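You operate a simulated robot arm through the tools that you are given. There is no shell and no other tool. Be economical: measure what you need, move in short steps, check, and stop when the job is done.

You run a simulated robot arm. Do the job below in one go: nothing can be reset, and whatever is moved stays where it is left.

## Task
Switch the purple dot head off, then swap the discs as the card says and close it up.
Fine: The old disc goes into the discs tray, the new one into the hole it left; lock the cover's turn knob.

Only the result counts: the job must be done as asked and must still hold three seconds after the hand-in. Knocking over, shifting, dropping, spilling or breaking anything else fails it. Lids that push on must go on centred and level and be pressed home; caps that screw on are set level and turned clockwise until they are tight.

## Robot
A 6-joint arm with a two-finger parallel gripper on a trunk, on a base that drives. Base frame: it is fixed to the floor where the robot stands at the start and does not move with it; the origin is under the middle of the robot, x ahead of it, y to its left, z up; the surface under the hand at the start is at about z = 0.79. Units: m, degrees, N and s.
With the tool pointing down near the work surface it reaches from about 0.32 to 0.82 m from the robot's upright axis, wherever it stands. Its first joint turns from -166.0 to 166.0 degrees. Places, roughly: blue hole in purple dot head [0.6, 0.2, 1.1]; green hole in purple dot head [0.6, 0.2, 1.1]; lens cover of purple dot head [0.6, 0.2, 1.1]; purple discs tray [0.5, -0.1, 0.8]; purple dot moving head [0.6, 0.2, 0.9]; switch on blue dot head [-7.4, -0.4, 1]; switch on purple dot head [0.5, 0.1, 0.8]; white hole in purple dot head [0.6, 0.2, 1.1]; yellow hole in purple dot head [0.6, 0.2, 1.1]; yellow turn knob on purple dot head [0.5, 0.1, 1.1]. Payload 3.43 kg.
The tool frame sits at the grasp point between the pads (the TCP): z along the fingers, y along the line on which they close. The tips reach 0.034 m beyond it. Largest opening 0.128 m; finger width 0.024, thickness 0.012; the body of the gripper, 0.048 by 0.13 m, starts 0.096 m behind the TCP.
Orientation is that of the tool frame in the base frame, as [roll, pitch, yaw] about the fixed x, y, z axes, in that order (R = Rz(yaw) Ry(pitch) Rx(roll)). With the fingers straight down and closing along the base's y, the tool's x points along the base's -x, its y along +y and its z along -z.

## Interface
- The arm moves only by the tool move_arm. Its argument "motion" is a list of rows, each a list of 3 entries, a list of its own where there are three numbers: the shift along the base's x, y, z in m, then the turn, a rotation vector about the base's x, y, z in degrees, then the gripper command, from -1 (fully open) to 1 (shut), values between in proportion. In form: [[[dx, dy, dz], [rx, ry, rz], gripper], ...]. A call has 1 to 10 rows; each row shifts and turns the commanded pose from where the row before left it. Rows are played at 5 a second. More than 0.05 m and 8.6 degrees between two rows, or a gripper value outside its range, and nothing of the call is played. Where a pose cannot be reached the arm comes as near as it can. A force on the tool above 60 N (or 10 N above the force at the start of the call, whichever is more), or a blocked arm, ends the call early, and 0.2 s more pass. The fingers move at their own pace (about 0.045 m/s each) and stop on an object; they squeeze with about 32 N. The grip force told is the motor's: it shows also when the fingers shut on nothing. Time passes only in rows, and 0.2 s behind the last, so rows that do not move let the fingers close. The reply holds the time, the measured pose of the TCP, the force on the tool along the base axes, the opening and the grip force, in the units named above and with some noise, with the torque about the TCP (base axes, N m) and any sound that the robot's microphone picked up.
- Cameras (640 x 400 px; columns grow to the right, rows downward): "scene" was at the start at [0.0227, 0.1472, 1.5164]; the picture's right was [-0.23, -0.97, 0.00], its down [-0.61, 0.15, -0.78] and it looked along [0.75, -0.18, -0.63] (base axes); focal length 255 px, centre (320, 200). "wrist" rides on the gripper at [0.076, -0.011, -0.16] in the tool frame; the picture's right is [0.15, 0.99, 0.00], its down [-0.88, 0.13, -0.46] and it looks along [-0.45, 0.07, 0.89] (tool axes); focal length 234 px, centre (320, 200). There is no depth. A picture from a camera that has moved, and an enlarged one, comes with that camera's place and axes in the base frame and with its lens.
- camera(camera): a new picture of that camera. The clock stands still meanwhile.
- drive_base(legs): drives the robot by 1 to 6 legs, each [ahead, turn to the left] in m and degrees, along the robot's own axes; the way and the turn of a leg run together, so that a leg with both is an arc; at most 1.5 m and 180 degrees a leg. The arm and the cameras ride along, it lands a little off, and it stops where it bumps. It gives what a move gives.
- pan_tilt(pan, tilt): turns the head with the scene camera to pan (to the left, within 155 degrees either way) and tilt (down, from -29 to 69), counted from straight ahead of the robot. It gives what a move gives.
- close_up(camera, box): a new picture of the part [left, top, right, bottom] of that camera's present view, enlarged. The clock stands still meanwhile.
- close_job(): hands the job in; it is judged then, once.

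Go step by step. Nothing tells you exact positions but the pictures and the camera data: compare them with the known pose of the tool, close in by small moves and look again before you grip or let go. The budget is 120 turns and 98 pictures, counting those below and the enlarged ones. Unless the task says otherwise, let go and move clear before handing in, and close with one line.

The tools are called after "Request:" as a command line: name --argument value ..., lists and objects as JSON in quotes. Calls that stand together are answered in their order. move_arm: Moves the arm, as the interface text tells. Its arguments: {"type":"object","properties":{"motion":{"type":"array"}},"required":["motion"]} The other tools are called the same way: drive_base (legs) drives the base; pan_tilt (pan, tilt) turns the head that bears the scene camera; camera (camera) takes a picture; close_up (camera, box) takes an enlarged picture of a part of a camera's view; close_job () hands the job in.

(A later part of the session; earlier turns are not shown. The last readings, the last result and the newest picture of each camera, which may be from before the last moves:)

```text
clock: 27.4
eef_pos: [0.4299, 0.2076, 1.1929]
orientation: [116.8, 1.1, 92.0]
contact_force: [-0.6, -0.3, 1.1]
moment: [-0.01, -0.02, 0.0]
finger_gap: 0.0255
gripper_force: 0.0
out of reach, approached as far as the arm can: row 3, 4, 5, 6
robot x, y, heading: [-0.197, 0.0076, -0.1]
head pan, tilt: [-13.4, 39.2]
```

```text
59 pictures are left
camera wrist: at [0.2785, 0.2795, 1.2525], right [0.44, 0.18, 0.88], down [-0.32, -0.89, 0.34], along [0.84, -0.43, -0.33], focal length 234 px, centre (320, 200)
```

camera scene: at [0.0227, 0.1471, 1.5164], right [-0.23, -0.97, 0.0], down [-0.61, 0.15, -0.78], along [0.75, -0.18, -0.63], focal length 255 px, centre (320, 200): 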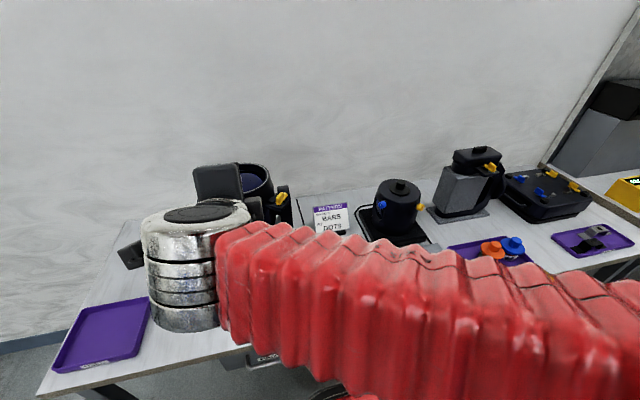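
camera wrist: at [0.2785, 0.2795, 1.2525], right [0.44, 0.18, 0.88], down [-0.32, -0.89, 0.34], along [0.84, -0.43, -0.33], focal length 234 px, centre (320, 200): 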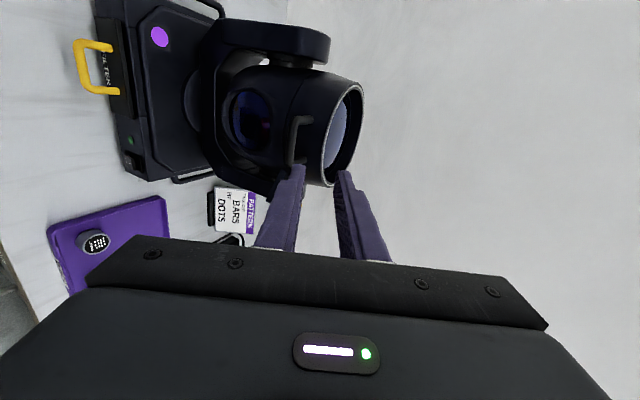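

The wrist limit binds at about 64° tilt, so I'll use a 50° tilt, which still lets the fingers straddle the bar. First approach above it.

Request:
move_arm --motion '[[[0, 0.005, 0], [0, 7, -1], 0.6], [[0, 0.005, -0.005], [0, 6, -1], 0.6], [[0.01, 0.002, -0.01], [0, 0, 0], 0.6], [[0.01, 0, -0.01], [0, 0, 0], 0.6], [[0, 0, 0], [0, 0, 0], 0.6]]'

Request:
close_up --camera "wrist" --box '[220, 60, 420, 220]'

Request:
close_up --camera "scene" --box '[190, 150, 330, 250]'

```text
clock: 28.6
eef_pos: [0.4505, 0.2212, 1.1678]
orientation: [129.7, 0.6, 90.1]
contact_force: [-0.3, -0.3, -1.3]
moment: [-0.03, -0.01, -0.02]
finger_gap: 0.0255
gripper_force: 0.0
robot x, y, heading: [-0.1988, 0.0079, -0.1]
head pan, tilt: [-13.4, 39.2]
```

```text
2.50 times, centred on (320, 140) of wrist
camera zoom: at [0.3193, 0.2969, 1.2592], right [0.63, 0.16, 0.76], down [-0.27, -0.88, 0.4], along [0.73, -0.46, -0.51], focal length 585 px, centre (320, 350)
```

zoom: 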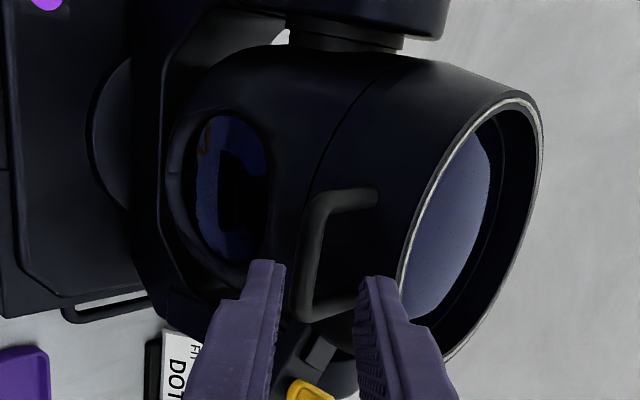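

```text
4.00 times, centred on (260, 200) of scene
camera zoom: at [-0.1744, 0.1472, 1.5164], right [-0.23, -0.97, 0.0], down [-0.61, 0.15, -0.78], along [0.75, -0.18, -0.63], focal length 1019 px, centre (560, 200)
```

zoom: 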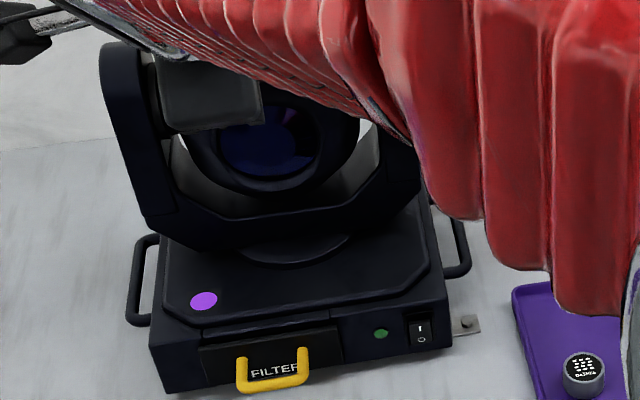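

The bar lies almost straight ahead along the finger axis. I'll narrow the gap a little and slide in.

Request:
move_arm --motion '[[[0.008, 0.002, -0.007], [0, 0, 0], 0.7], [[0.008, 0, -0.007], [0, 0, 0], 0.7], [[0.006, 0, -0.006], [0, 0, 0], 0.7], [[0.005, 0, -0.005], [0, 0, 0], 0.7], [[0, 0, 0], [0, 0, 0], 0.7]]'

Request:
close_up --camera "wrist" --box '[220, 60, 420, 220]'

```text
clock: 29.8
eef_pos: [0.4774, 0.2226, 1.1425]
orientation: [129.7, 0.7, 90.1]
contact_force: [-0.8, -0.4, 0.2]
moment: [-0.01, 0.0, -0.02]
finger_gap: 0.0192
gripper_force: 0.0
robot x, y, heading: [-0.1951, 0.0059, 0.0]
head pan, tilt: [-13.4, 39.2]
```

```text
2.50 times, centred on (320, 140) of wrist
camera zoom: at [0.3462, 0.2989, 1.2345], right [0.63, 0.16, 0.76], down [-0.27, -0.88, 0.4], along [0.73, -0.46, -0.51], focal length 585 px, centre (320, 350)
```

zoom: 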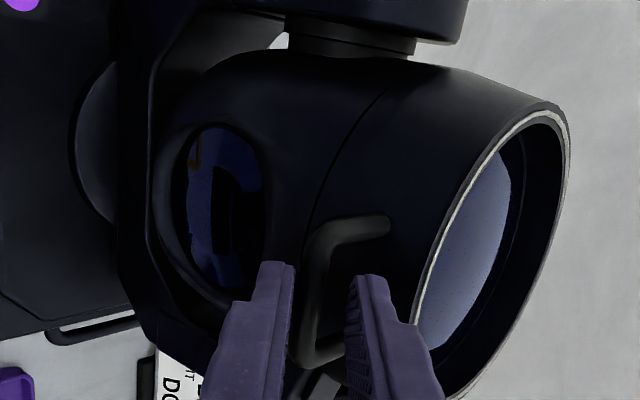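

The bar is between the fingers with no contact. Closing now.

Request:
move_arm --motion '[[[0, 0, 0], [0, 0, 0], 1], [[0, 0, 0], [0, 0, 0], 1]]'

Request:
close_up --camera "wrist" --box '[220, 60, 420, 220]'

```text
clock: 30.4
eef_pos: [0.4761, 0.2227, 1.1418]
orientation: [129.7, 0.7, 90.1]
contact_force: [-4.6, -0.6, -0.5]
moment: [-0.17, 0.16, -0.05]
finger_gap: 0.0097
gripper_force: 39.1
robot x, y, heading: [-0.1951, 0.0121, -0.0]
head pan, tilt: [-13.4, 39.2]
```

```text
2.50 times, centred on (320, 140) of wrist
camera zoom: at [0.3459, 0.299, 1.2345], right [0.63, 0.16, 0.76], down [-0.27, -0.88, 0.4], along [0.73, -0.46, -0.51], focal length 585 px, centre (320, 350)
```

zoom: 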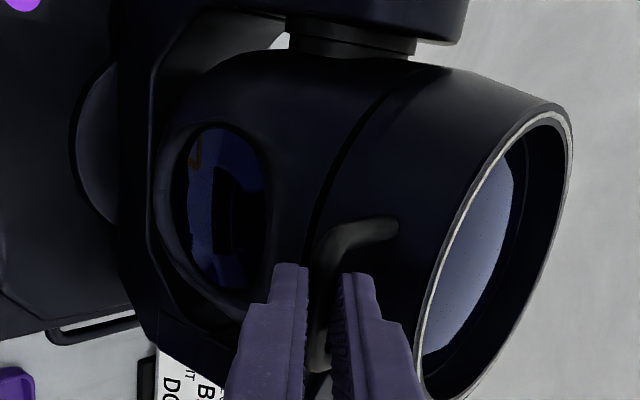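

The handle is held and the seam opens at the front while the back stays shut, so the cover is hinged at the rear. I'll lift along an arc about [0.66, 1.105].

Request:
move_arm --motion '[[[0.0048, 0, 0.019], [0, 6, 0], 1], [[0.0068, 0, 0.0184], [0, 6, 0], 1], [[0.0087, 0, 0.0177], [0, 6, 0], 1]]'

Request:
camera --camera "wrist"

```text
clock: 31.2
eef_pos: [0.4975, 0.2227, 1.1958]
orientation: [147.8, 0.6, 90.4]
contact_force: [4.4, 6.8, -1.2]
moment: [0.13, -0.25, -0.05]
finger_gap: 0.0096
gripper_force: 43.3
robot x, y, heading: [-0.196, 0.0112, -0.2]
head pan, tilt: [-13.4, 39.2]
```

```text
54 pictures are left
camera wrist: at [0.4015, 0.2988, 1.3239], right [0.84, 0.16, 0.53], down [-0.13, -0.88, 0.46], along [0.53, -0.45, -0.71], focal length 234 px, centre (320, 200)
```

wrist: 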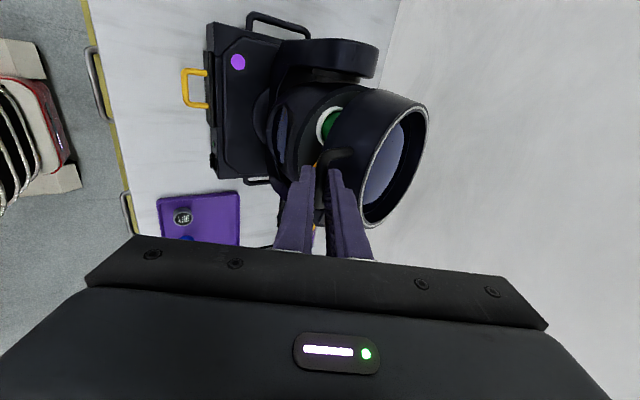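

Low force and the arc fits; inside I can see a green-ringed hole. Continuing the arc.

Request:
move_arm --motion '[[[0.0105, -0.0005, 0.0166], [0, 6, 0], 1], [[0.0122, -0.0005, 0.0154], [0, 6, 0], 1], [[0.0137, 0, 0.014], [0, 6, 0], 1], [[0.0151, 0, 0.0126], [0, 6, 0], 1], [[0.0164, 0, 0.0109], [0, 6, 0], 1]]'

Request:
camera --camera "wrist"

```text
clock: 32.1
eef_pos: [0.5142, 0.215, 1.2095]
orientation: [169.0, 0.5, 90.9]
contact_force: [26.4, 9.0, -14.0]
moment: [0.7, -0.63, 0.09]
finger_gap: 0.0093
gripper_force: 43.2
out of reach, approached as far as the arm can: row 3, 4
robot x, y, heading: [-0.199, 0.0082, -0.0]
head pan, tilt: [-13.4, 39.2]
stopped in row 4: the force on the tool passed its limit at 89 N (the readings are from after the stop); the commanded pose is now the measured one
```

```text
53 pictures are left
camera wrist: at [0.4704, 0.2905, 1.3626], right [0.97, 0.16, 0.19], down [0.05, -0.88, 0.48], along [0.24, -0.45, -0.86], focal length 234 px, centre (320, 200)
```

wrist: 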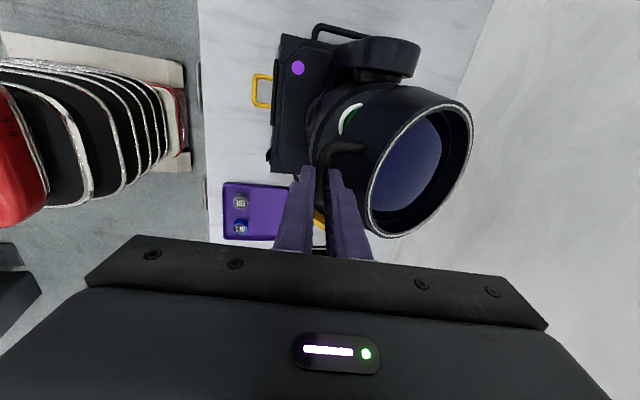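

The arm neared its limit as the hand got upright; the bar evidently pivots within the pads. I'll tilt the hand forward again about the bar and relieve the pull, to keep the wrist back and low.

Request:
move_arm --motion '[[[0.003, 0.002, -0.0015], [0, 0, 0], 1], [[-0.003, 0.002, -0.001], [0, -8, 0], 1], [[-0.003, 0.002, -0.0015], [0, -8, 0], 1], [[-0.003, 0.001, -0.002], [0, -8, 0], 1], [[-0.003, 0, -0.0025], [0, -8, 0], 1], [[-0.002, 0, -0.003], [0, -8, 0], 1]]'

```text
clock: 33.5
eef_pos: [0.5141, 0.215, 1.2096]
orientation: [169.0, 0.5, 90.8]
contact_force: [22.6, -7.5, -13.0]
moment: [-0.91, -0.58, -0.05]
finger_gap: 0.0096
gripper_force: 43.2
out of reach, approached as far as the arm can: row 2, 3, 4, 5, 6
robot x, y, heading: [-0.1968, 0.0064, -0.1]
head pan, tilt: [-13.4, 39.2]
```

Request:
move_arm --motion '[[[0.004, 0, 0.0], [0, 0, 0], 1], [[0.004, 0, 0.004], [0, 0, 0], 1], [[0.004, 0, 0.008], [0, 0, 0], 1]]'

```text
clock: 34.3
eef_pos: [0.5139, 0.2153, 1.2095]
orientation: [168.9, 0.4, 90.9]
contact_force: [5.2, -2.9, -2.0]
moment: [-0.54, -0.09, -0.14]
finger_gap: 0.0094
gripper_force: 43.6
out of reach, approached as far as the arm can: row 1, 2, 3
robot x, y, heading: [-0.1991, 0.0057, 0.2]
head pan, tilt: [-13.4, 39.2]
```

Request:
move_arm --motion '[[[-0.004, 0, -0.003], [0, -4, 0], 1], [[-0.004, 0, -0.003], [0, -5, 0], 1]]'

```text
clock: 34.9
eef_pos: [0.5137, 0.2143, 1.2078]
orientation: [168.9, 0.4, 91.0]
contact_force: [-0.9, -3.4, -2.2]
moment: [0.35, 0.0, 0.07]
finger_gap: 0.0095
gripper_force: 43.3
out of reach, approached as far as the arm can: row 1, 2
robot x, y, heading: [-0.1987, 0.013, 0.1]
head pan, tilt: [-13.4, 39.2]
```

Request:
move_arm --motion '[[[-0.01, 0.004, -0.02], [0, 0, 0], 1]]'

```text
clock: 35.3
eef_pos: [0.5133, 0.2139, 1.2078]
orientation: [168.9, 0.4, 90.9]
contact_force: [-1.9, -2.2, 0.0]
moment: [0.54, 0.04, 0.08]
finger_gap: 0.0094
gripper_force: 43.3
out of reach, approached as far as the arm can: row 1
robot x, y, heading: [-0.1955, 0.0082, 0.1]
head pan, tilt: [-13.4, 39.2]
```

Request:
move_arm --motion '[[[0, 0, 0], [0, 0, 4], 1]]'

Request:
move_arm --motion '[[[-0.005, 0, -0.01], [0, -5, 2], 1]]'

Request:
camera --camera "scene"

```text
clock: 35.7
eef_pos: [0.5142, 0.2151, 1.2075]
orientation: [169.1, 0.5, 94.8]
contact_force: [-3.4, -2.4, 1.2]
moment: [-1.03, 0.16, -1.35]
finger_gap: 0.0109
gripper_force: 44.3
robot x, y, heading: [-0.1969, 0.0101, -0.1]
head pan, tilt: [-13.4, 39.2]
```

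```text
clock: 36.1
eef_pos: [0.5148, 0.2143, 1.2089]
orientation: [168.9, 0.5, 94.7]
contact_force: [-4.8, -4.5, 1.9]
moment: [-0.42, 0.11, -1.2]
finger_gap: 0.011
gripper_force: 44.8
out of reach, approached as far as the arm can: row 1
robot x, y, heading: [-0.2003, 0.007, 0.1]
head pan, tilt: [-13.4, 39.2]
```

```text
52 pictures are left
camera scene: at [-0.1746, 0.147, 1.5164], right [-0.23, -0.97, 0.0], down [-0.61, 0.15, -0.78], along [0.75, -0.18, -0.63], focal length 255 px, centre (320, 200)
```

scene: 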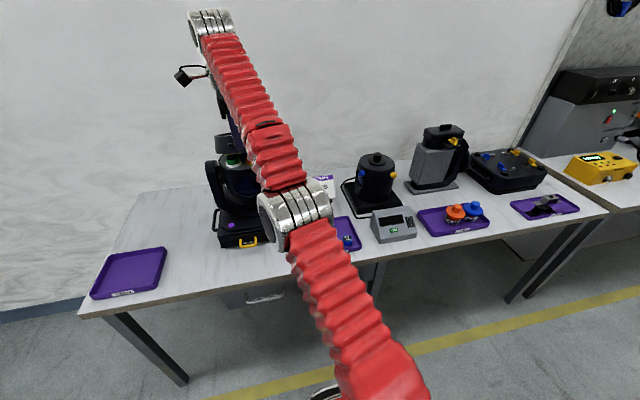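

The arm has become almost straight (singular). I'll command a larger retreat along the closing arc to get the elbow to bend.

Request:
move_arm --motion '[[[-0.018, 0.005, -0.038], [0, 0, -4], 1]]'

```text
clock: 36.5
eef_pos: [0.4841, 0.2215, 1.2205]
orientation: [171.4, 1.1, 90.9]
contact_force: [-1.8, 0.2, 3.3]
moment: [0.08, -0.22, 0.07]
finger_gap: 0.0001
gripper_force: 33.3
out of reach, approached as far as the arm can: row 1
robot x, y, heading: [-0.1937, 0.0055, -0.2]
head pan, tilt: [-13.4, 39.2]
```

The hand came off the handle. I'll see where the cover is.

Request:
camera --camera "wrist"

```text
51 pictures are left
camera wrist: at [0.4486, 0.2982, 1.3754], right [0.98, 0.17, 0.14], down [0.07, -0.87, 0.49], along [0.21, -0.46, -0.86], focal length 234 px, centre (320, 200)
```

wrist: 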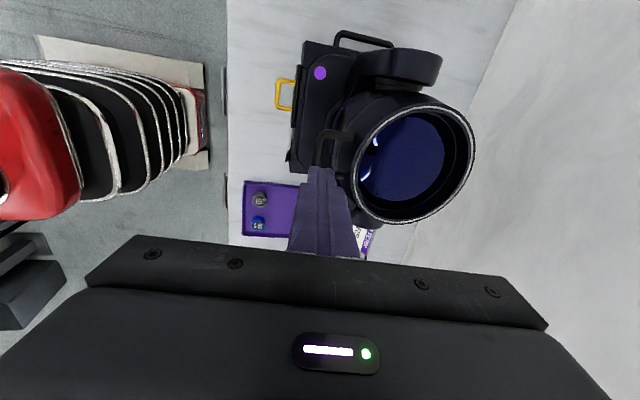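

The cover dropped shut, so it closes under gravity. I'll retract the hand, then drive forward again to work nearer.

Request:
move_arm --motion '[[[-0.03, 0, 0.01], [0, 0, 0], 0.6], [[-0.03, 0, 0.01], [0, 0, 0], 0.6], [[-0.03, 0, 0], [0, 0, 0], 0.6], [[-0.03, 0, 0], [0, 0, 0], 0.6], [[0, 0, 0], [0, 0, 0], 0.6]]'

Request:
camera --camera "scene"

```text
clock: 37.7
eef_pos: [0.3832, 0.2231, 1.2394]
orientation: [171.8, 1.4, 90.7]
contact_force: [0.7, 0.6, -0.8]
moment: [-0.01, -0.01, -0.01]
finger_gap: 0.0255
gripper_force: 0.0
out of reach, approached as far as the arm can: row 1
robot x, y, heading: [-0.201, 0.0068, 0.1]
head pan, tilt: [-13.4, 39.2]
```

```text
50 pictures are left
camera scene: at [-0.1745, 0.1472, 1.5164], right [-0.23, -0.97, 0.0], down [-0.61, 0.15, -0.78], along [0.75, -0.18, -0.63], focal length 255 px, centre (320, 200)
```

scene: 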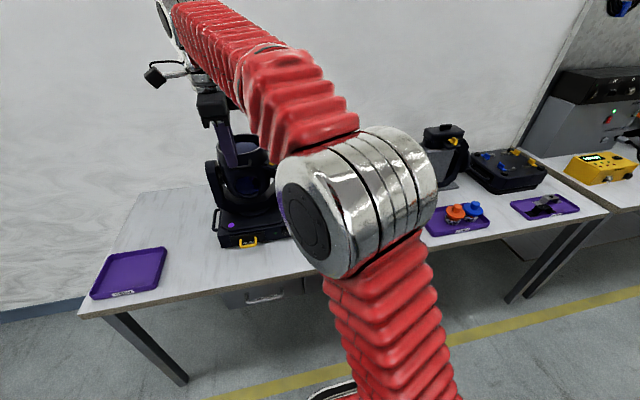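

Request:
drive_base --legs '[[0.15, 0]]'

Request:
move_arm --motion '[[[-0.03, 0, 0], [0, -8, 0], 0.6], [[-0.03, 0, 0], [0, -8, 0], 0.6], [[-0.02, 0, 0], [0, -8, 0], 0.6], [[-0.01, 0, -0.02], [0, -8, 0], 0.6], [[-0.005, 0, -0.03], [0, -8, 0], 0.6], [[0, 0, -0.02], [0, 0, 0], 0.6], [[0, 0, 0], [0, 0, 0], 0.6]]'

Request:
close_up --camera "wrist" --box '[220, 60, 420, 220]'

```text
clock: 39.4
eef_pos: [0.536, 0.2237, 1.2379]
orientation: [171.9, 1.4, 90.7]
contact_force: [-0.8, 0.2, -1.1]
moment: [0.0, 0.01, -0.03]
finger_gap: 0.0255
gripper_force: 0.1
robot x, y, heading: [-0.0466, 0.0072, -0.1]
head pan, tilt: [-13.4, 39.2]
```

```text
clock: 41.0
eef_pos: [0.4417, 0.2237, 1.1681]
orientation: [131.9, 1.4, 89.6]
contact_force: [-0.3, 0.1, 0.2]
moment: [0.03, -0.04, 0.02]
finger_gap: 0.0258
gripper_force: 0.0
robot x, y, heading: [-0.0422, 0.006, 0.2]
head pan, tilt: [-13.4, 39.2]
```

```text
2.50 times, centred on (320, 140) of wrist
camera zoom: at [0.3144, 0.3025, 1.2632], right [0.66, 0.16, 0.73], down [-0.26, -0.87, 0.42], along [0.71, -0.47, -0.53], focal length 585 px, centre (320, 350)
```

zoom: 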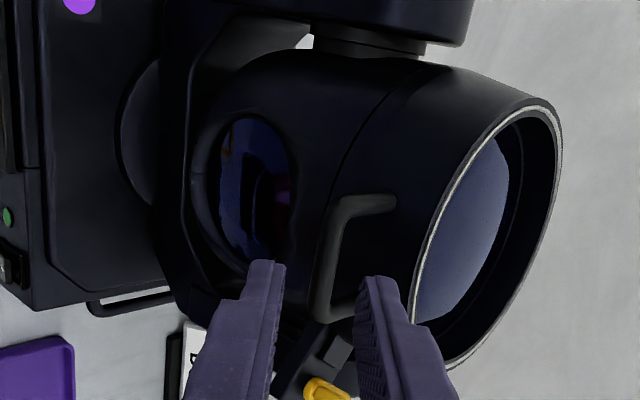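

The reach is good here and the cover is seated. Sliding onto the handle bar again.

Request:
move_arm --motion '[[[0.0038, 0, 0.0042], [0, 0, 0], 0.7], [[0.01, 0, -0.009], [0, 0, 0], 0.7], [[0.009, 0, -0.008], [0, 0, 0], 0.7], [[0.008, 0, -0.007], [0, 0, 0], 0.7], [[0.0071, 0, -0.0067], [0, 0, 0], 0.7], [[0, 0, 0], [0, 0, 0], 1], [[0, 0, 0], [0, 0, 0], 1]]'

Request:
close_up --camera "wrist" --box '[220, 60, 420, 220]'

```text
clock: 42.5
eef_pos: [0.4779, 0.2259, 1.1417]
orientation: [131.8, 1.3, 89.7]
contact_force: [-5.8, 0.4, -0.2]
moment: [0.22, 0.21, -0.31]
finger_gap: 0.01
gripper_force: 39.6
robot x, y, heading: [-0.0438, 0.007, -0.1]
head pan, tilt: [-13.4, 39.2]
```

```text
2.50 times, centred on (320, 140) of wrist
camera zoom: at [0.3513, 0.3027, 1.2373], right [0.66, 0.16, 0.73], down [-0.26, -0.87, 0.42], along [0.71, -0.47, -0.53], focal length 585 px, centre (320, 350)
```

zoom: 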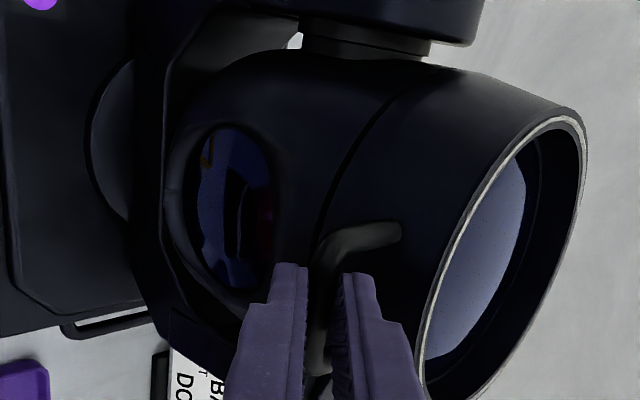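

Gripped. Lifting along the handle's arc, mostly translating so the bar pivots in the pads, in small portions.

Request:
move_arm --motion '[[[0.003, 0, 0.0168], [0, 2, 0], 1], [[0.0047, 0, 0.0163], [0, 2, 0], 1], [[0.0064, 0, 0.0157], [0, 2, 0], 1], [[0.008, 0, 0.015], [0, 2, 0], 1]]'

Request:
move_arm --motion '[[[0.0095, 0, 0.014], [0, 2, 0], 1], [[0.011, 0, 0.013], [0, 2, 0], 1], [[0.0122, 0, 0.0118], [0, 2, 0], 1]]'

Request:
camera --camera "wrist"

```text
clock: 43.5
eef_pos: [0.5014, 0.2241, 1.2057]
orientation: [139.9, 1.6, 89.9]
contact_force: [0.1, -9.5, -0.9]
moment: [-0.49, 0.15, -1.3]
finger_gap: 0.0098
gripper_force: 43.6
robot x, y, heading: [-0.0446, 0.0091, 0.1]
head pan, tilt: [-13.4, 39.2]
```

```text
clock: 44.4
eef_pos: [0.5307, 0.2237, 1.2465]
orientation: [145.7, 1.3, 90.2]
contact_force: [-28.5, -3.3, 23.6]
moment: [0.48, 0.32, -0.55]
finger_gap: 0.01
gripper_force: 43.9
robot x, y, heading: [-0.0435, 0.0077, 0.1]
head pan, tilt: [-13.4, 39.2]
```

```text
47 pictures are left
camera wrist: at [0.4301, 0.3016, 1.3699], right [0.82, 0.16, 0.56], down [-0.15, -0.87, 0.47], along [0.56, -0.46, -0.69], focal length 234 px, centre (320, 200)
```

wrist: 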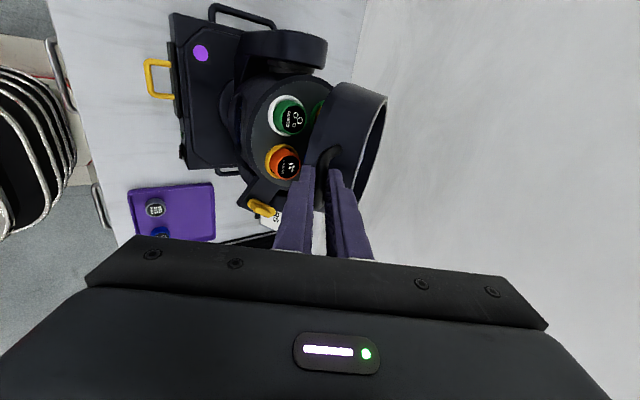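

The cover is about 40° open with discs visible. There's some radial load, so I'll ease outward and continue.

Request:
move_arm --motion '[[[-0.002, 0, 0.0025], [0, 0, 0], 1], [[0.013, 0, 0.0115], [0, 2, 0], 1], [[0.0144, 0, 0.01], [0, 2, 0], 1]]'

```text
clock: 45.1
eef_pos: [0.557, 0.223, 1.2696]
orientation: [149.8, 1.4, 90.2]
contact_force: [-18.2, -2.3, 23.1]
moment: [0.48, 0.1, -0.77]
finger_gap: 0.0098
gripper_force: 43.7
robot x, y, heading: [-0.0431, 0.0067, 0.2]
head pan, tilt: [-13.4, 39.2]
```

Request:
move_arm --motion '[[[-0.001, 0, 0.0025], [0, 0, 0], 1], [[0.015, 0, 0.0097], [0, 0, 0], 1], [[0.0158, 0, 0.0082], [0, 0, 0], 1]]'

```text
clock: 46.0
eef_pos: [0.587, 0.223, 1.2895]
orientation: [149.7, 1.5, 90.2]
contact_force: [-10.9, -0.6, 19.8]
moment: [0.36, -0.03, -0.99]
finger_gap: 0.0101
gripper_force: 43.7
robot x, y, heading: [-0.0422, 0.0105, 0.0]
head pan, tilt: [-13.4, 39.2]
```

The forces place the hinge nearer [0.692, 1.10] with radius about 0.193. I'll continue on that arc, leaning the hand back for reach.

Request:
move_arm --motion '[[[-0.001, 0, 0.0025], [0, 0, 0], 1], [[0.0173, 0, 0.0083], [0, -3, 0], 1], [[0.0181, 0, 0.0063], [0, -3, 0], 1], [[0.0187, 0, 0.0043], [0, -3, 0], 1]]'

Request:
camera --camera "wrist"

```text
clock: 47.0
eef_pos: [0.6438, 0.2223, 1.3068]
orientation: [140.9, 1.5, 89.9]
contact_force: [0.6, -10.3, -3.3]
moment: [0.09, 0.25, -1.29]
finger_gap: 0.0102
gripper_force: 43.7
robot x, y, heading: [-0.0417, 0.0102, 0.1]
head pan, tilt: [-13.4, 39.2]
```

```text
46 pictures are left
camera wrist: at [0.5336, 0.3019, 1.422], right [0.77, 0.16, 0.62], down [-0.19, -0.87, 0.46], along [0.61, -0.47, -0.64], focal length 234 px, centre (320, 200)
```

wrist: 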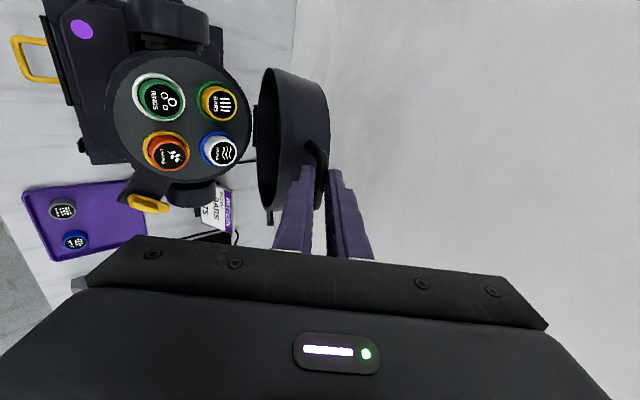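

Request:
move_arm --motion '[[[0.0192, 0, 0.0022], [0, -3, 0], 1], [[0.0194, 0, 0.0001], [0, -3, 0], 1]]'

Request:
move_arm --motion '[[[0.0192, 0, -0.002], [0, -3, 0], 1], [[0.019, 0, -0.0042], [0, -3, 0], 1]]'

Request:
camera --camera "wrist"

```text
clock: 47.5
eef_pos: [0.6814, 0.2228, 1.3101]
orientation: [135.0, 1.5, 89.7]
contact_force: [-0.8, -13.5, -11.7]
moment: [0.0, 0.41, -1.52]
finger_gap: 0.0103
gripper_force: 43.7
robot x, y, heading: [-0.0472, 0.0086, -0.2]
head pan, tilt: [-13.4, 39.2]
```

```text
clock: 48.1
eef_pos: [0.7194, 0.2224, 1.3036]
orientation: [129.1, 1.5, 89.5]
contact_force: [-5.6, -13.1, -20.7]
moment: [0.13, 0.78, -1.09]
finger_gap: 0.0103
gripper_force: 44.1
robot x, y, heading: [-0.044, 0.0048, 0.2]
head pan, tilt: [-13.4, 39.2]
```

```text
45 pictures are left
camera wrist: at [0.5883, 0.3017, 1.3931], right [0.63, 0.16, 0.76], down [-0.28, -0.87, 0.41], along [0.73, -0.47, -0.5], focal length 234 px, centre (320, 200)
```

wrist: 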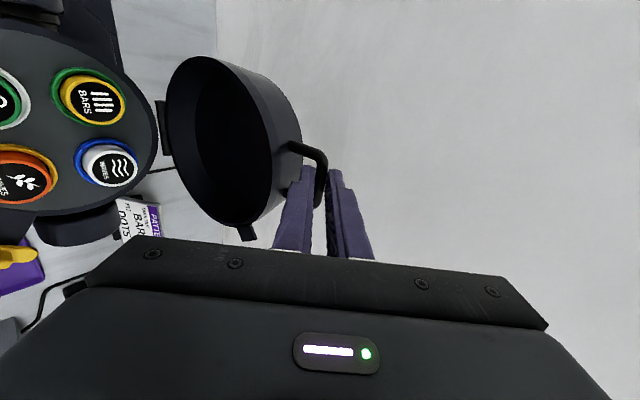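

The cover is about 95° open and BARS sits in the green-rimmed hole. A little farther to find the stop.

Request:
move_arm --motion '[[[0.001, 0.001, -0.002], [0, 0, 0], 1], [[0.0185, 0, -0.0062], [0, -3, 0], 1], [[0.012, 0, -0.0055], [0, -2, 0], 1]]'

```text
clock: 48.8
eef_pos: [0.7343, 0.224, 1.2965]
orientation: [126.3, 1.5, 89.3]
contact_force: [-26.9, -6.4, 2.4]
moment: [0.05, 0.62, -0.58]
finger_gap: 0.0105
gripper_force: 44.2
robot x, y, heading: [-0.0432, 0.0083, 0.1]
head pan, tilt: [-13.4, 39.2]
stopped in row 3: the force on the tool passed its limit at 88 N (the readings are from after the stop); the commanded pose is now the measured one
```

That's the stop, at about 100° and past the balance point. Releasing and backing out along the fingers.

Request:
move_arm --motion '[[[-0.002, 0, 0], [0, 0, 0], 1], [[0, 0, 0], [0, 0, 0], 0.6], [[0, 0, 0], [0, 0, 0], 0.6], [[-0.016, 0, 0.012], [0, 0, 0], 0.6], [[-0.024, 0, 0.018], [0, 0, 0], 0.6], [[-0.024, 0, 0.018], [0, 0, 0], 0.6]]'

Request:
camera --camera "wrist"

```text
clock: 50.2
eef_pos: [0.6703, 0.2237, 1.3432]
orientation: [126.3, 1.6, 89.4]
contact_force: [0.4, -0.2, -0.1]
moment: [0.02, -0.02, 0.0]
finger_gap: 0.0257
gripper_force: 0.1
robot x, y, heading: [-0.0454, 0.0082, -0.0]
head pan, tilt: [-13.4, 39.2]
```

```text
44 pictures are left
camera wrist: at [0.5355, 0.3029, 1.4265], right [0.59, 0.16, 0.79], down [-0.3, -0.87, 0.4], along [0.75, -0.47, -0.46], focal length 234 px, centre (320, 200)
```

wrist: 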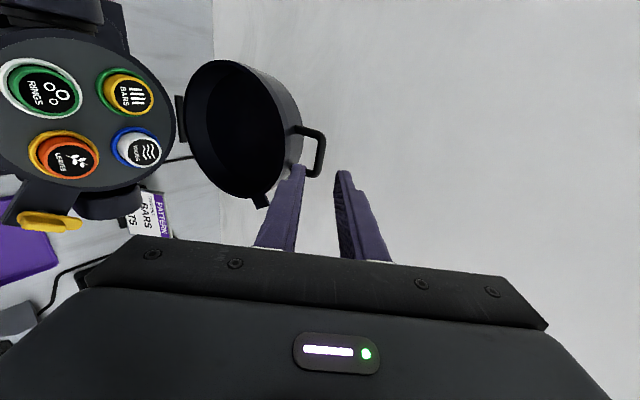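

The cover stays open. Bringing the hand upright and back over the discs for a look.

Request:
move_arm --motion '[[[-0.04, 0, 0.01], [0, 7.7, 0], 0.2], [[-0.04, 0, 0.01], [0, 7.7, 0], 0.2], [[-0.04, 0, 0], [0, 7.7, 0], 0.2], [[-0.04, 0, 0], [0, 7.7, 0], 0], [[-0.02, 0, 0], [0, 7.7, 0], -0.2], [[0, 0, 0], [0, 7.7, 0], -0.3], [[0, 0, 0], [0, 7.7, 0], -0.3], [[0, 0, 0], [0, 0, 0], -0.3]]'

Request:
camera --camera "wrist"

Request:
close_up --camera "scene" --box '[180, 100, 340, 260]'

```text
clock: 52.0
eef_pos: [0.4711, 0.2136, 1.3258]
orientation: [-180.0, 1.3, 90.8]
contact_force: [0.5, 0.2, -0.7]
moment: [0.01, 0.01, 0.05]
finger_gap: 0.0831
gripper_force: 0.1
out of reach, approached as far as the arm can: row 6, 7
robot x, y, heading: [-0.0442, 0.006, -0.0]
head pan, tilt: [-13.4, 39.2]
```

```text
43 pictures are left
camera wrist: at [0.4579, 0.2922, 1.4826], right [0.99, 0.16, 0.0], down [0.14, -0.87, 0.48], along [0.07, -0.47, -0.88], focal length 234 px, centre (320, 200)
```

wrist: 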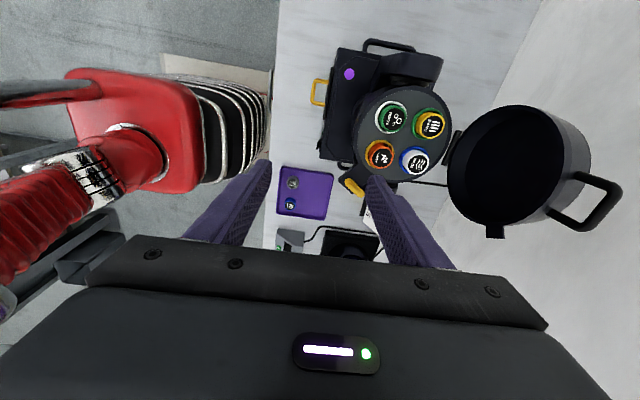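

```text
2.50 times, centred on (260, 180) of scene
camera zoom: at [-0.0211, 0.1472, 1.5163], right [-0.23, -0.97, 0.0], down [-0.61, 0.15, -0.78], along [0.75, -0.18, -0.63], focal length 637 px, centre (470, 250)
```

zoom: 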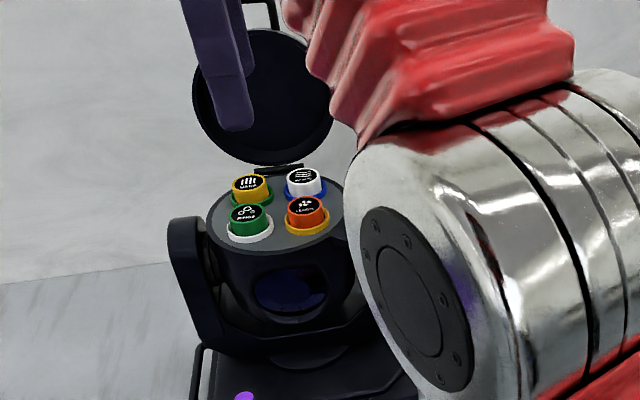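

Request:
close_up --camera "wrist" --box '[340, 80, 470, 200]'

Request:
close_up --camera "scene" --box '[225, 155, 285, 205]'

```text
3.33 times, centred on (405, 140) of wrist
camera zoom: at [0.4579, 0.2922, 1.4826], right [0.99, 0.16, 0.0], down [0.14, -0.87, 0.48], along [0.07, -0.47, -0.88], focal length 781 px, centre (37, 400)
```

zoom: 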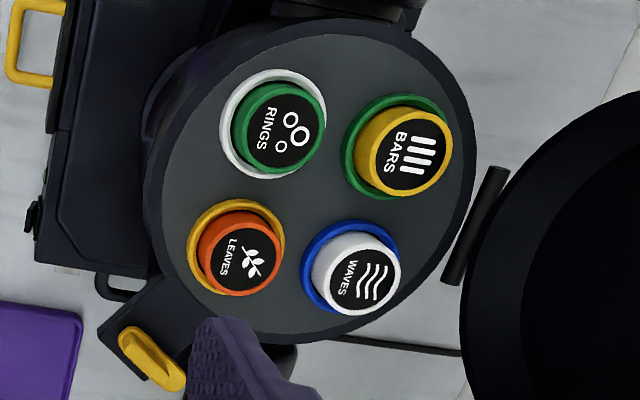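

```text
8.00 times, centred on (255, 180) of scene
camera zoom: at [-0.0211, 0.1472, 1.5163], right [-0.23, -0.97, 0.0], down [-0.61, 0.15, -0.78], along [0.75, -0.18, -0.63], focal length 2038 px, centre (840, 360)
```

zoom: 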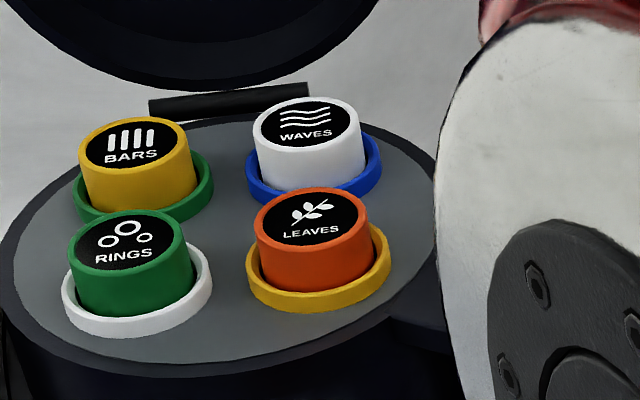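

BARS' top is triangulated at [0.630, 0.2515, 1.118], 42 mm wide on a 58 mm grid, so I'll grip it along the diagonal. First bring the base back to its start, then turn the hand to yaw 135.

Request:
drive_base --legs '[[0.045, 0]]'

Request:
move_arm --motion '[[[0.02, 0.01, 0], [0, 0, 7.4], 0.06], [[0.02, 0.01, 0], [0, 0, 7.4], 0.06], [[0.02, 0.01, 0], [0, 0, 7.4], 0.06], [[0.02, 0.008, -0.02], [0, 0, 7.4], 0.06], [[0.02, 0, -0.03], [0, 0, 7.4], 0.06], [[0.01, 0, -0.04], [0, 0, 7.2], 0.06], [[0, 0, -0.02], [0, 0, 0], 0.06], [[0, 0, 0], [0, 0, 0], 0.06]]'

Request:
camera --camera "wrist"

```text
clock: 53.0
eef_pos: [0.5163, 0.2137, 1.3256]
orientation: [179.9, 1.3, 90.8]
contact_force: [-0.6, 0.2, 0.3]
moment: [-0.03, -0.02, 0.02]
finger_gap: 0.083
gripper_force: 0.0
robot x, y, heading: [0.0021, 0.0069, 0.0]
head pan, tilt: [-13.4, 39.2]
```

```text
clock: 54.8
eef_pos: [0.6107, 0.2431, 1.1883]
orientation: [179.9, 1.3, 135.1]
contact_force: [1.0, -0.5, -0.1]
moment: [-0.02, -0.01, -0.01]
finger_gap: 0.0602
gripper_force: 0.0
out of reach, approached as far as the arm can: row 1, 2, 3
robot x, y, heading: [0.0013, 0.0069, -0.1]
head pan, tilt: [-13.4, 39.2]
```

```text
39 pictures are left
camera wrist: at [0.5449, 0.2911, 1.3448], right [0.59, 0.8, 0.0], down [0.71, -0.52, 0.48], along [0.38, -0.28, -0.88], focal length 234 px, centre (320, 200)
```

wrist: 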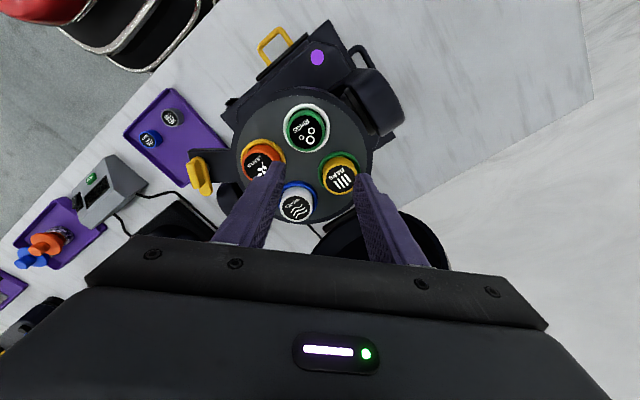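

Level the hand and centre it over BARS, then lower partway.

Request:
move_arm --motion '[[[0.01, 0.005, 0], [0.9, 0.9, 0], 0.06], [[0.01, 0.004, 0], [0, 0, 0], 0.06], [[0, 0, -0.02], [0, 0, 0], 0.06], [[0, 0, 0], [0, 0, 0], 0.06]]'

Request:
close_up --camera "wrist" --box '[240, 80, 400, 240]'

```text
clock: 55.8
eef_pos: [0.6305, 0.2518, 1.1664]
orientation: [179.9, 0.0, 135.0]
contact_force: [-0.5, 0.2, 0.5]
moment: [0.0, 0.0, -0.01]
finger_gap: 0.0601
gripper_force: 0.1
robot x, y, heading: [0.0001, 0.008, -0.1]
head pan, tilt: [-13.4, 39.2]
```

```text
2.50 times, centred on (320, 160) of wrist
camera zoom: at [0.567, 0.2973, 1.3257], right [0.6, 0.8, 0.0], down [0.71, -0.53, 0.46], along [0.37, -0.27, -0.89], focal length 585 px, centre (320, 300)
```

zoom: 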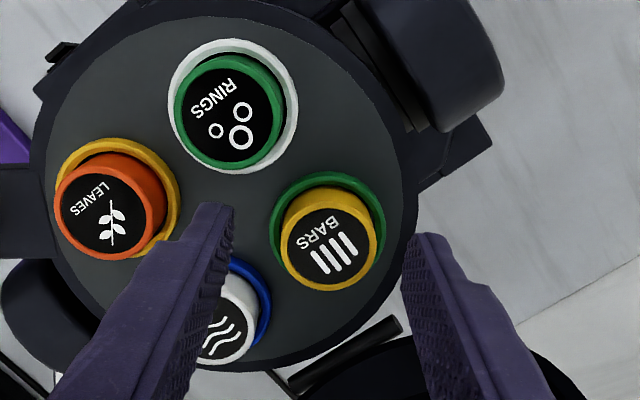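

BARS sits between the open fingers. I'll shift slightly and descend so the tips straddle it just above the hole's lip.

Request:
move_arm --motion '[[[0.003, -0.001, -0.012], [0, 0, 0], 0.1], [[0, 0, -0.012], [0, 0, 0], 0.1], [[0, 0, -0.006], [0, 0, 0], 0.1], [[0, 0, 0], [0, 0, 0], 0.1]]'

Request:
close_up --camera "wrist" --box '[240, 80, 400, 240]'

Request:
close_up --camera "scene" --box '[210, 130, 290, 210]'

```text
clock: 56.8
eef_pos: [0.6324, 0.2509, 1.1368]
orientation: [179.9, -0.1, 135.0]
contact_force: [0.1, 0.5, -0.3]
moment: [0.03, 0.0, -0.02]
finger_gap: 0.0576
gripper_force: 0.0
robot x, y, heading: [0.0029, 0.0073, 0.1]
head pan, tilt: [-13.4, 39.2]
```

```text
2.50 times, centred on (320, 160) of wrist
camera zoom: at [0.5698, 0.2967, 1.2963], right [0.6, 0.8, 0.0], down [0.71, -0.53, 0.46], along [0.37, -0.27, -0.89], focal length 585 px, centre (320, 300)
```

zoom: 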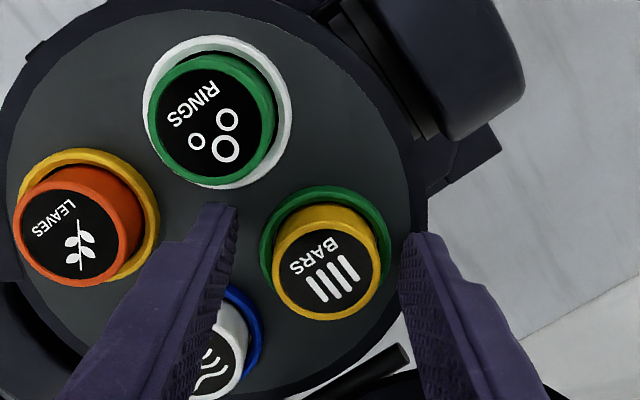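

```text
5.00 times, centred on (250, 170) of scene
camera zoom: at [0.0244, 0.1472, 1.5163], right [-0.23, -0.97, 0.0], down [-0.61, 0.15, -0.78], along [0.75, -0.18, -0.63], focal length 1274 px, centre (670, 350)
```

zoom: 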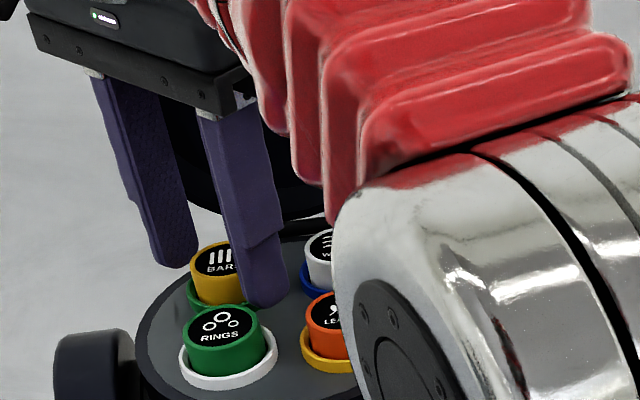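

Aligned. Closing on BARS.

Request:
move_arm --motion '[[[0, 0, -0.002], [0, 0, 0], 0.2], [[0, 0, 0], [0, 0, 0], 0.5], [[0, 0, 0], [0, 0, 0], 1], [[0, 0, 0], [0, 0, 0], 1]]'

Request:
move_arm --motion '[[[0, 0, 0.01], [0, 0, 0], 1], [[0, 0, 0.01], [0, 0, 0], 1], [[0, 0, 0.02], [0, 0, 0], 1], [[0, 0, 0.02], [0, 0, 0], 1]]'

Request:
camera --camera "wrist"

```text
clock: 57.8
eef_pos: [0.6337, 0.2519, 1.136]
orientation: [179.8, 0.0, 135.1]
contact_force: [9.1, 7.6, 3.0]
moment: [0.2, -0.32, 0.06]
finger_gap: 0.0359
gripper_force: 31.8
robot x, y, heading: [0.0017, 0.0096, -0.2]
head pan, tilt: [-13.4, 39.2]
```

```text
clock: 58.8
eef_pos: [0.6324, 0.2523, 1.1976]
orientation: [179.8, 0.0, 135.0]
contact_force: [0.8, -0.2, 0.0]
moment: [-0.03, 0.01, -0.02]
finger_gap: 0.0
gripper_force: 32.2
robot x, y, heading: [-0.0028, 0.0087, 0.0]
head pan, tilt: [-13.4, 39.2]
```

```text
35 pictures are left
camera wrist: at [0.5692, 0.2977, 1.3557], right [0.6, 0.8, 0.0], down [0.71, -0.53, 0.46], along [0.37, -0.27, -0.89], focal length 234 px, centre (320, 200)
```

wrist: 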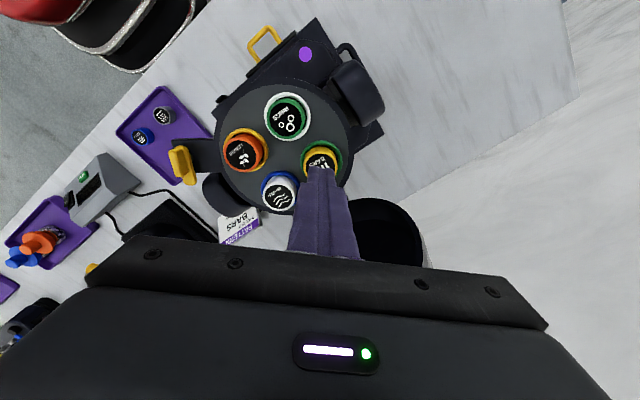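

The grip slipped off while lifting, so the disc sits snugly. I'll reopen, check, and re-grip with better centring and a slow lift while reading forces.

Request:
move_arm --motion '[[[0, 0, 0], [0, 0, 0], 0.1], [[0, 0, 0], [0, 0, 0], 0.1], [[0.002, 0.001, 0], [0, 0, 0], 0.1]]'

Request:
close_up --camera "wrist" --box '[250, 80, 390, 220]'

```text
clock: 59.6
eef_pos: [0.6335, 0.2538, 1.1948]
orientation: [179.9, 0.0, 135.0]
contact_force: [-0.3, 0.3, -0.1]
moment: [0.04, 0.02, -0.02]
finger_gap: 0.0577
gripper_force: 0.0
robot x, y, heading: [0.0007, 0.0063, -0.2]
head pan, tilt: [-13.4, 39.2]
```

```text
2.86 times, centred on (320, 150) of wrist
camera zoom: at [0.5719, 0.2986, 1.3549], right [0.6, 0.8, 0.0], down [0.71, -0.53, 0.46], along [0.37, -0.27, -0.89], focal length 669 px, centre (320, 343)
```

zoom: 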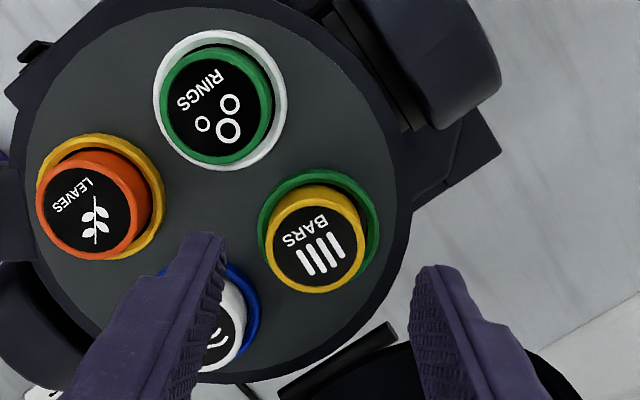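

Request:
move_arm --motion '[[[0.001, -0.002, -0.02], [0, 0, 0], 0.1], [[0, 0, -0.02], [0, 0, 0], 0.2], [[0, 0, -0.013], [0, 0, 0], 0.2], [[0, 0, -0.007], [0, 0, 0], 0.2], [[0, 0, -0.002], [0, 0, 0], 0.2], [[0, 0, 0], [0, 0, 0], 0.2]]'

Request:
move_arm --motion '[[[0, 0, 0], [0, 0, 0], 1], [[0, 0, 0], [0, 0, 0], 1], [[0, 0, 0], [0, 0, 0], 1]]'

Request:
move_arm --motion '[[[0, 0, 0.002], [0, 0, 0], 1]]'

Request:
close_up --camera "wrist" --box '[250, 100, 390, 240]'

```text
clock: 61.0
eef_pos: [0.6352, 0.2524, 1.1346]
orientation: [180.0, 0.1, 135.1]
contact_force: [-0.8, 0.0, -1.0]
moment: [0.04, -0.02, -0.02]
finger_gap: 0.0514
gripper_force: 0.0
robot x, y, heading: [-0.0012, 0.0107, 0.2]
head pan, tilt: [-13.4, 39.2]
```

```text
clock: 61.8
eef_pos: [0.6346, 0.2509, 1.1344]
orientation: [180.0, 0.1, 135.1]
contact_force: [0.3, 0.2, 0.2]
moment: [0.03, -0.02, 0.03]
finger_gap: 0.0359
gripper_force: 32.2
robot x, y, heading: [0.004, 0.0101, -0.0]
head pan, tilt: [-13.4, 39.2]
```

```text
clock: 62.2
eef_pos: [0.6346, 0.2519, 1.1355]
orientation: [179.9, -0.1, 135.1]
contact_force: [0.9, 2.1, -0.5]
moment: [0.11, 0.01, 0.04]
finger_gap: 0.0359
gripper_force: 31.3
robot x, y, heading: [0.0014, 0.0031, 0.0]
head pan, tilt: [-13.4, 39.2]
```

```text
2.86 times, centred on (320, 170) of wrist
camera zoom: at [0.5725, 0.2963, 1.2951], right [0.59, 0.8, 0.0], down [0.71, -0.53, 0.46], along [0.37, -0.27, -0.89], focal length 669 px, centre (320, 286)
```

zoom: 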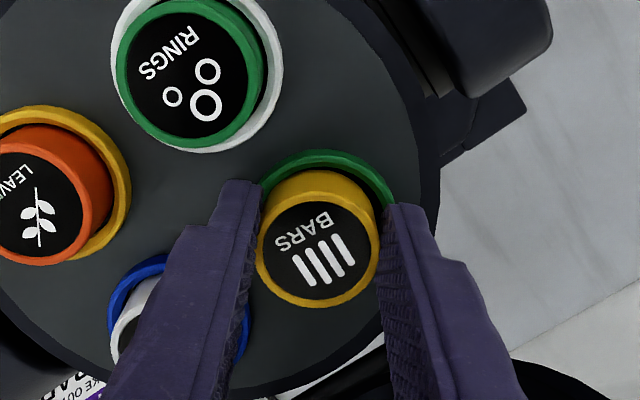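

Well centred with no side load this time. Lifting slowly.

Request:
move_arm --motion '[[[0, 0, 0.003], [0, 0, 0], 1], [[0, 0, 0.003], [0, 0, 0], 1], [[0, 0, 0.003], [0, 0, 0], 1]]'

Request:
close_up --camera "wrist" --box '[250, 100, 390, 240]'

```text
clock: 63.0
eef_pos: [0.6351, 0.251, 1.1447]
orientation: [179.8, -0.1, 135.1]
contact_force: [-1.2, 0.3, 0.5]
moment: [0.0, -0.02, -0.01]
finger_gap: 0.0358
gripper_force: 31.9
robot x, y, heading: [0.0037, 0.007, -0.1]
head pan, tilt: [-13.4, 39.2]
```

```text
2.86 times, centred on (320, 170) of wrist
camera zoom: at [0.5729, 0.296, 1.3042], right [0.6, 0.8, 0.0], down [0.71, -0.53, 0.46], along [0.37, -0.27, -0.89], focal length 669 px, centre (320, 286)
```

zoom: 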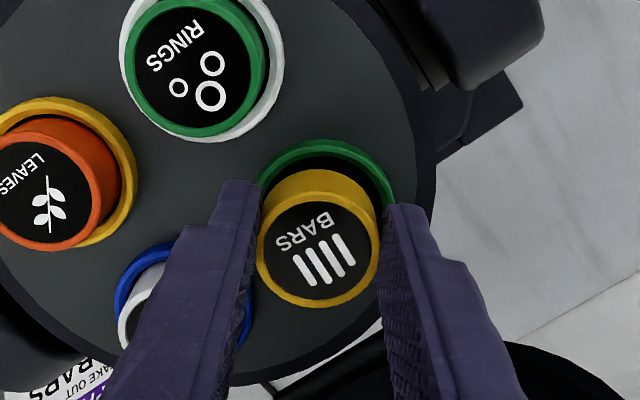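

BARS is out with the fingers. The seated grip pose was TCP ≈ [0.6348, 0.2512, 1.1344]. Raising and carrying it to a free spot in the DISCS tray near [0.50, -0.058].

Request:
move_arm --motion '[[[0, 0, 0.03], [0, 0, 0], 1], [[0, 0, 0.04], [0, 0, 0], 1], [[0, 0, 0.04], [0, 0, 0], 1], [[-0.015, -0.035, 0], [0, 0, 0], 1], [[-0.017, -0.039, 0], [0, 0, 0], 1], [[-0.017, -0.039, 0], [0, 0, 0], 1], [[-0.017, -0.039, 0], [0, 0, 0], 1], [[-0.017, -0.039, 0], [0, 0, 0], 1], [[-0.017, -0.039, 0], [0, 0, 0], 1], [[-0.017, -0.039, 0], [0, 0, 0], 1]]'

Request:
move_arm --motion '[[[-0.018, -0.04, -0.01], [0, 0, 0], 1], [[0, 0, -0.045], [0, 0, 0], 1], [[0, 0, -0.045], [0, 0, 0], 1], [[0, 0, -0.045], [0, 0, 0], 1], [[0, 0, -0.045], [0, 0, 0], 1], [[0, 0, -0.045], [0, 0, 0], 1], [[0, 0, -0.045], [0, 0, 0], 1], [[0, 0, -0.03], [0, 0, 0], 1], [[0, 0, 0], [0, 0, 0], 1]]'

Request:
camera --camera "wrist"

```text
clock: 65.2
eef_pos: [0.5044, -0.0252, 1.2412]
orientation: [179.9, 0.0, 135.1]
contact_force: [0.0, 0.5, -0.8]
moment: [0.02, 0.03, 0.04]
finger_gap: 0.0362
gripper_force: 32.2
out of reach, approached as far as the arm can: row 3
robot x, y, heading: [0.0005, 0.0075, -0.1]
head pan, tilt: [-13.4, 39.2]
```

```text
clock: 67.2
eef_pos: [0.4853, -0.0643, 0.9322]
orientation: [179.8, 0.0, 135.0]
contact_force: [0.2, 0.6, 0.3]
moment: [-0.03, 0.01, 0.01]
finger_gap: 0.0361
gripper_force: 32.2
robot x, y, heading: [-0.0001, 0.0058, 0.2]
head pan, tilt: [-13.4, 39.2]
```

```text
31 pictures are left
camera wrist: at [0.4232, -0.0189, 1.0903], right [0.6, 0.8, 0.0], down [0.71, -0.53, 0.46], along [0.37, -0.27, -0.89], focal length 234 px, centre (320, 200)
```

wrist: 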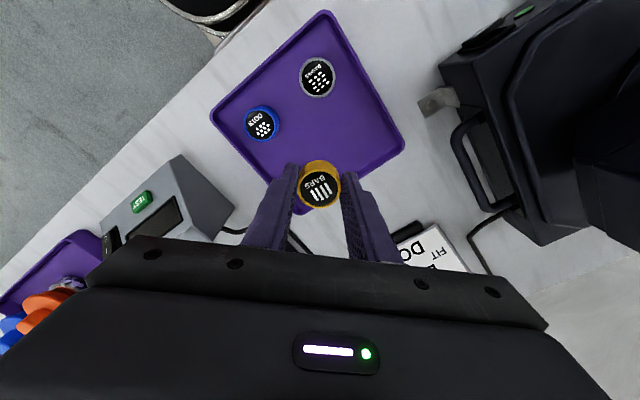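

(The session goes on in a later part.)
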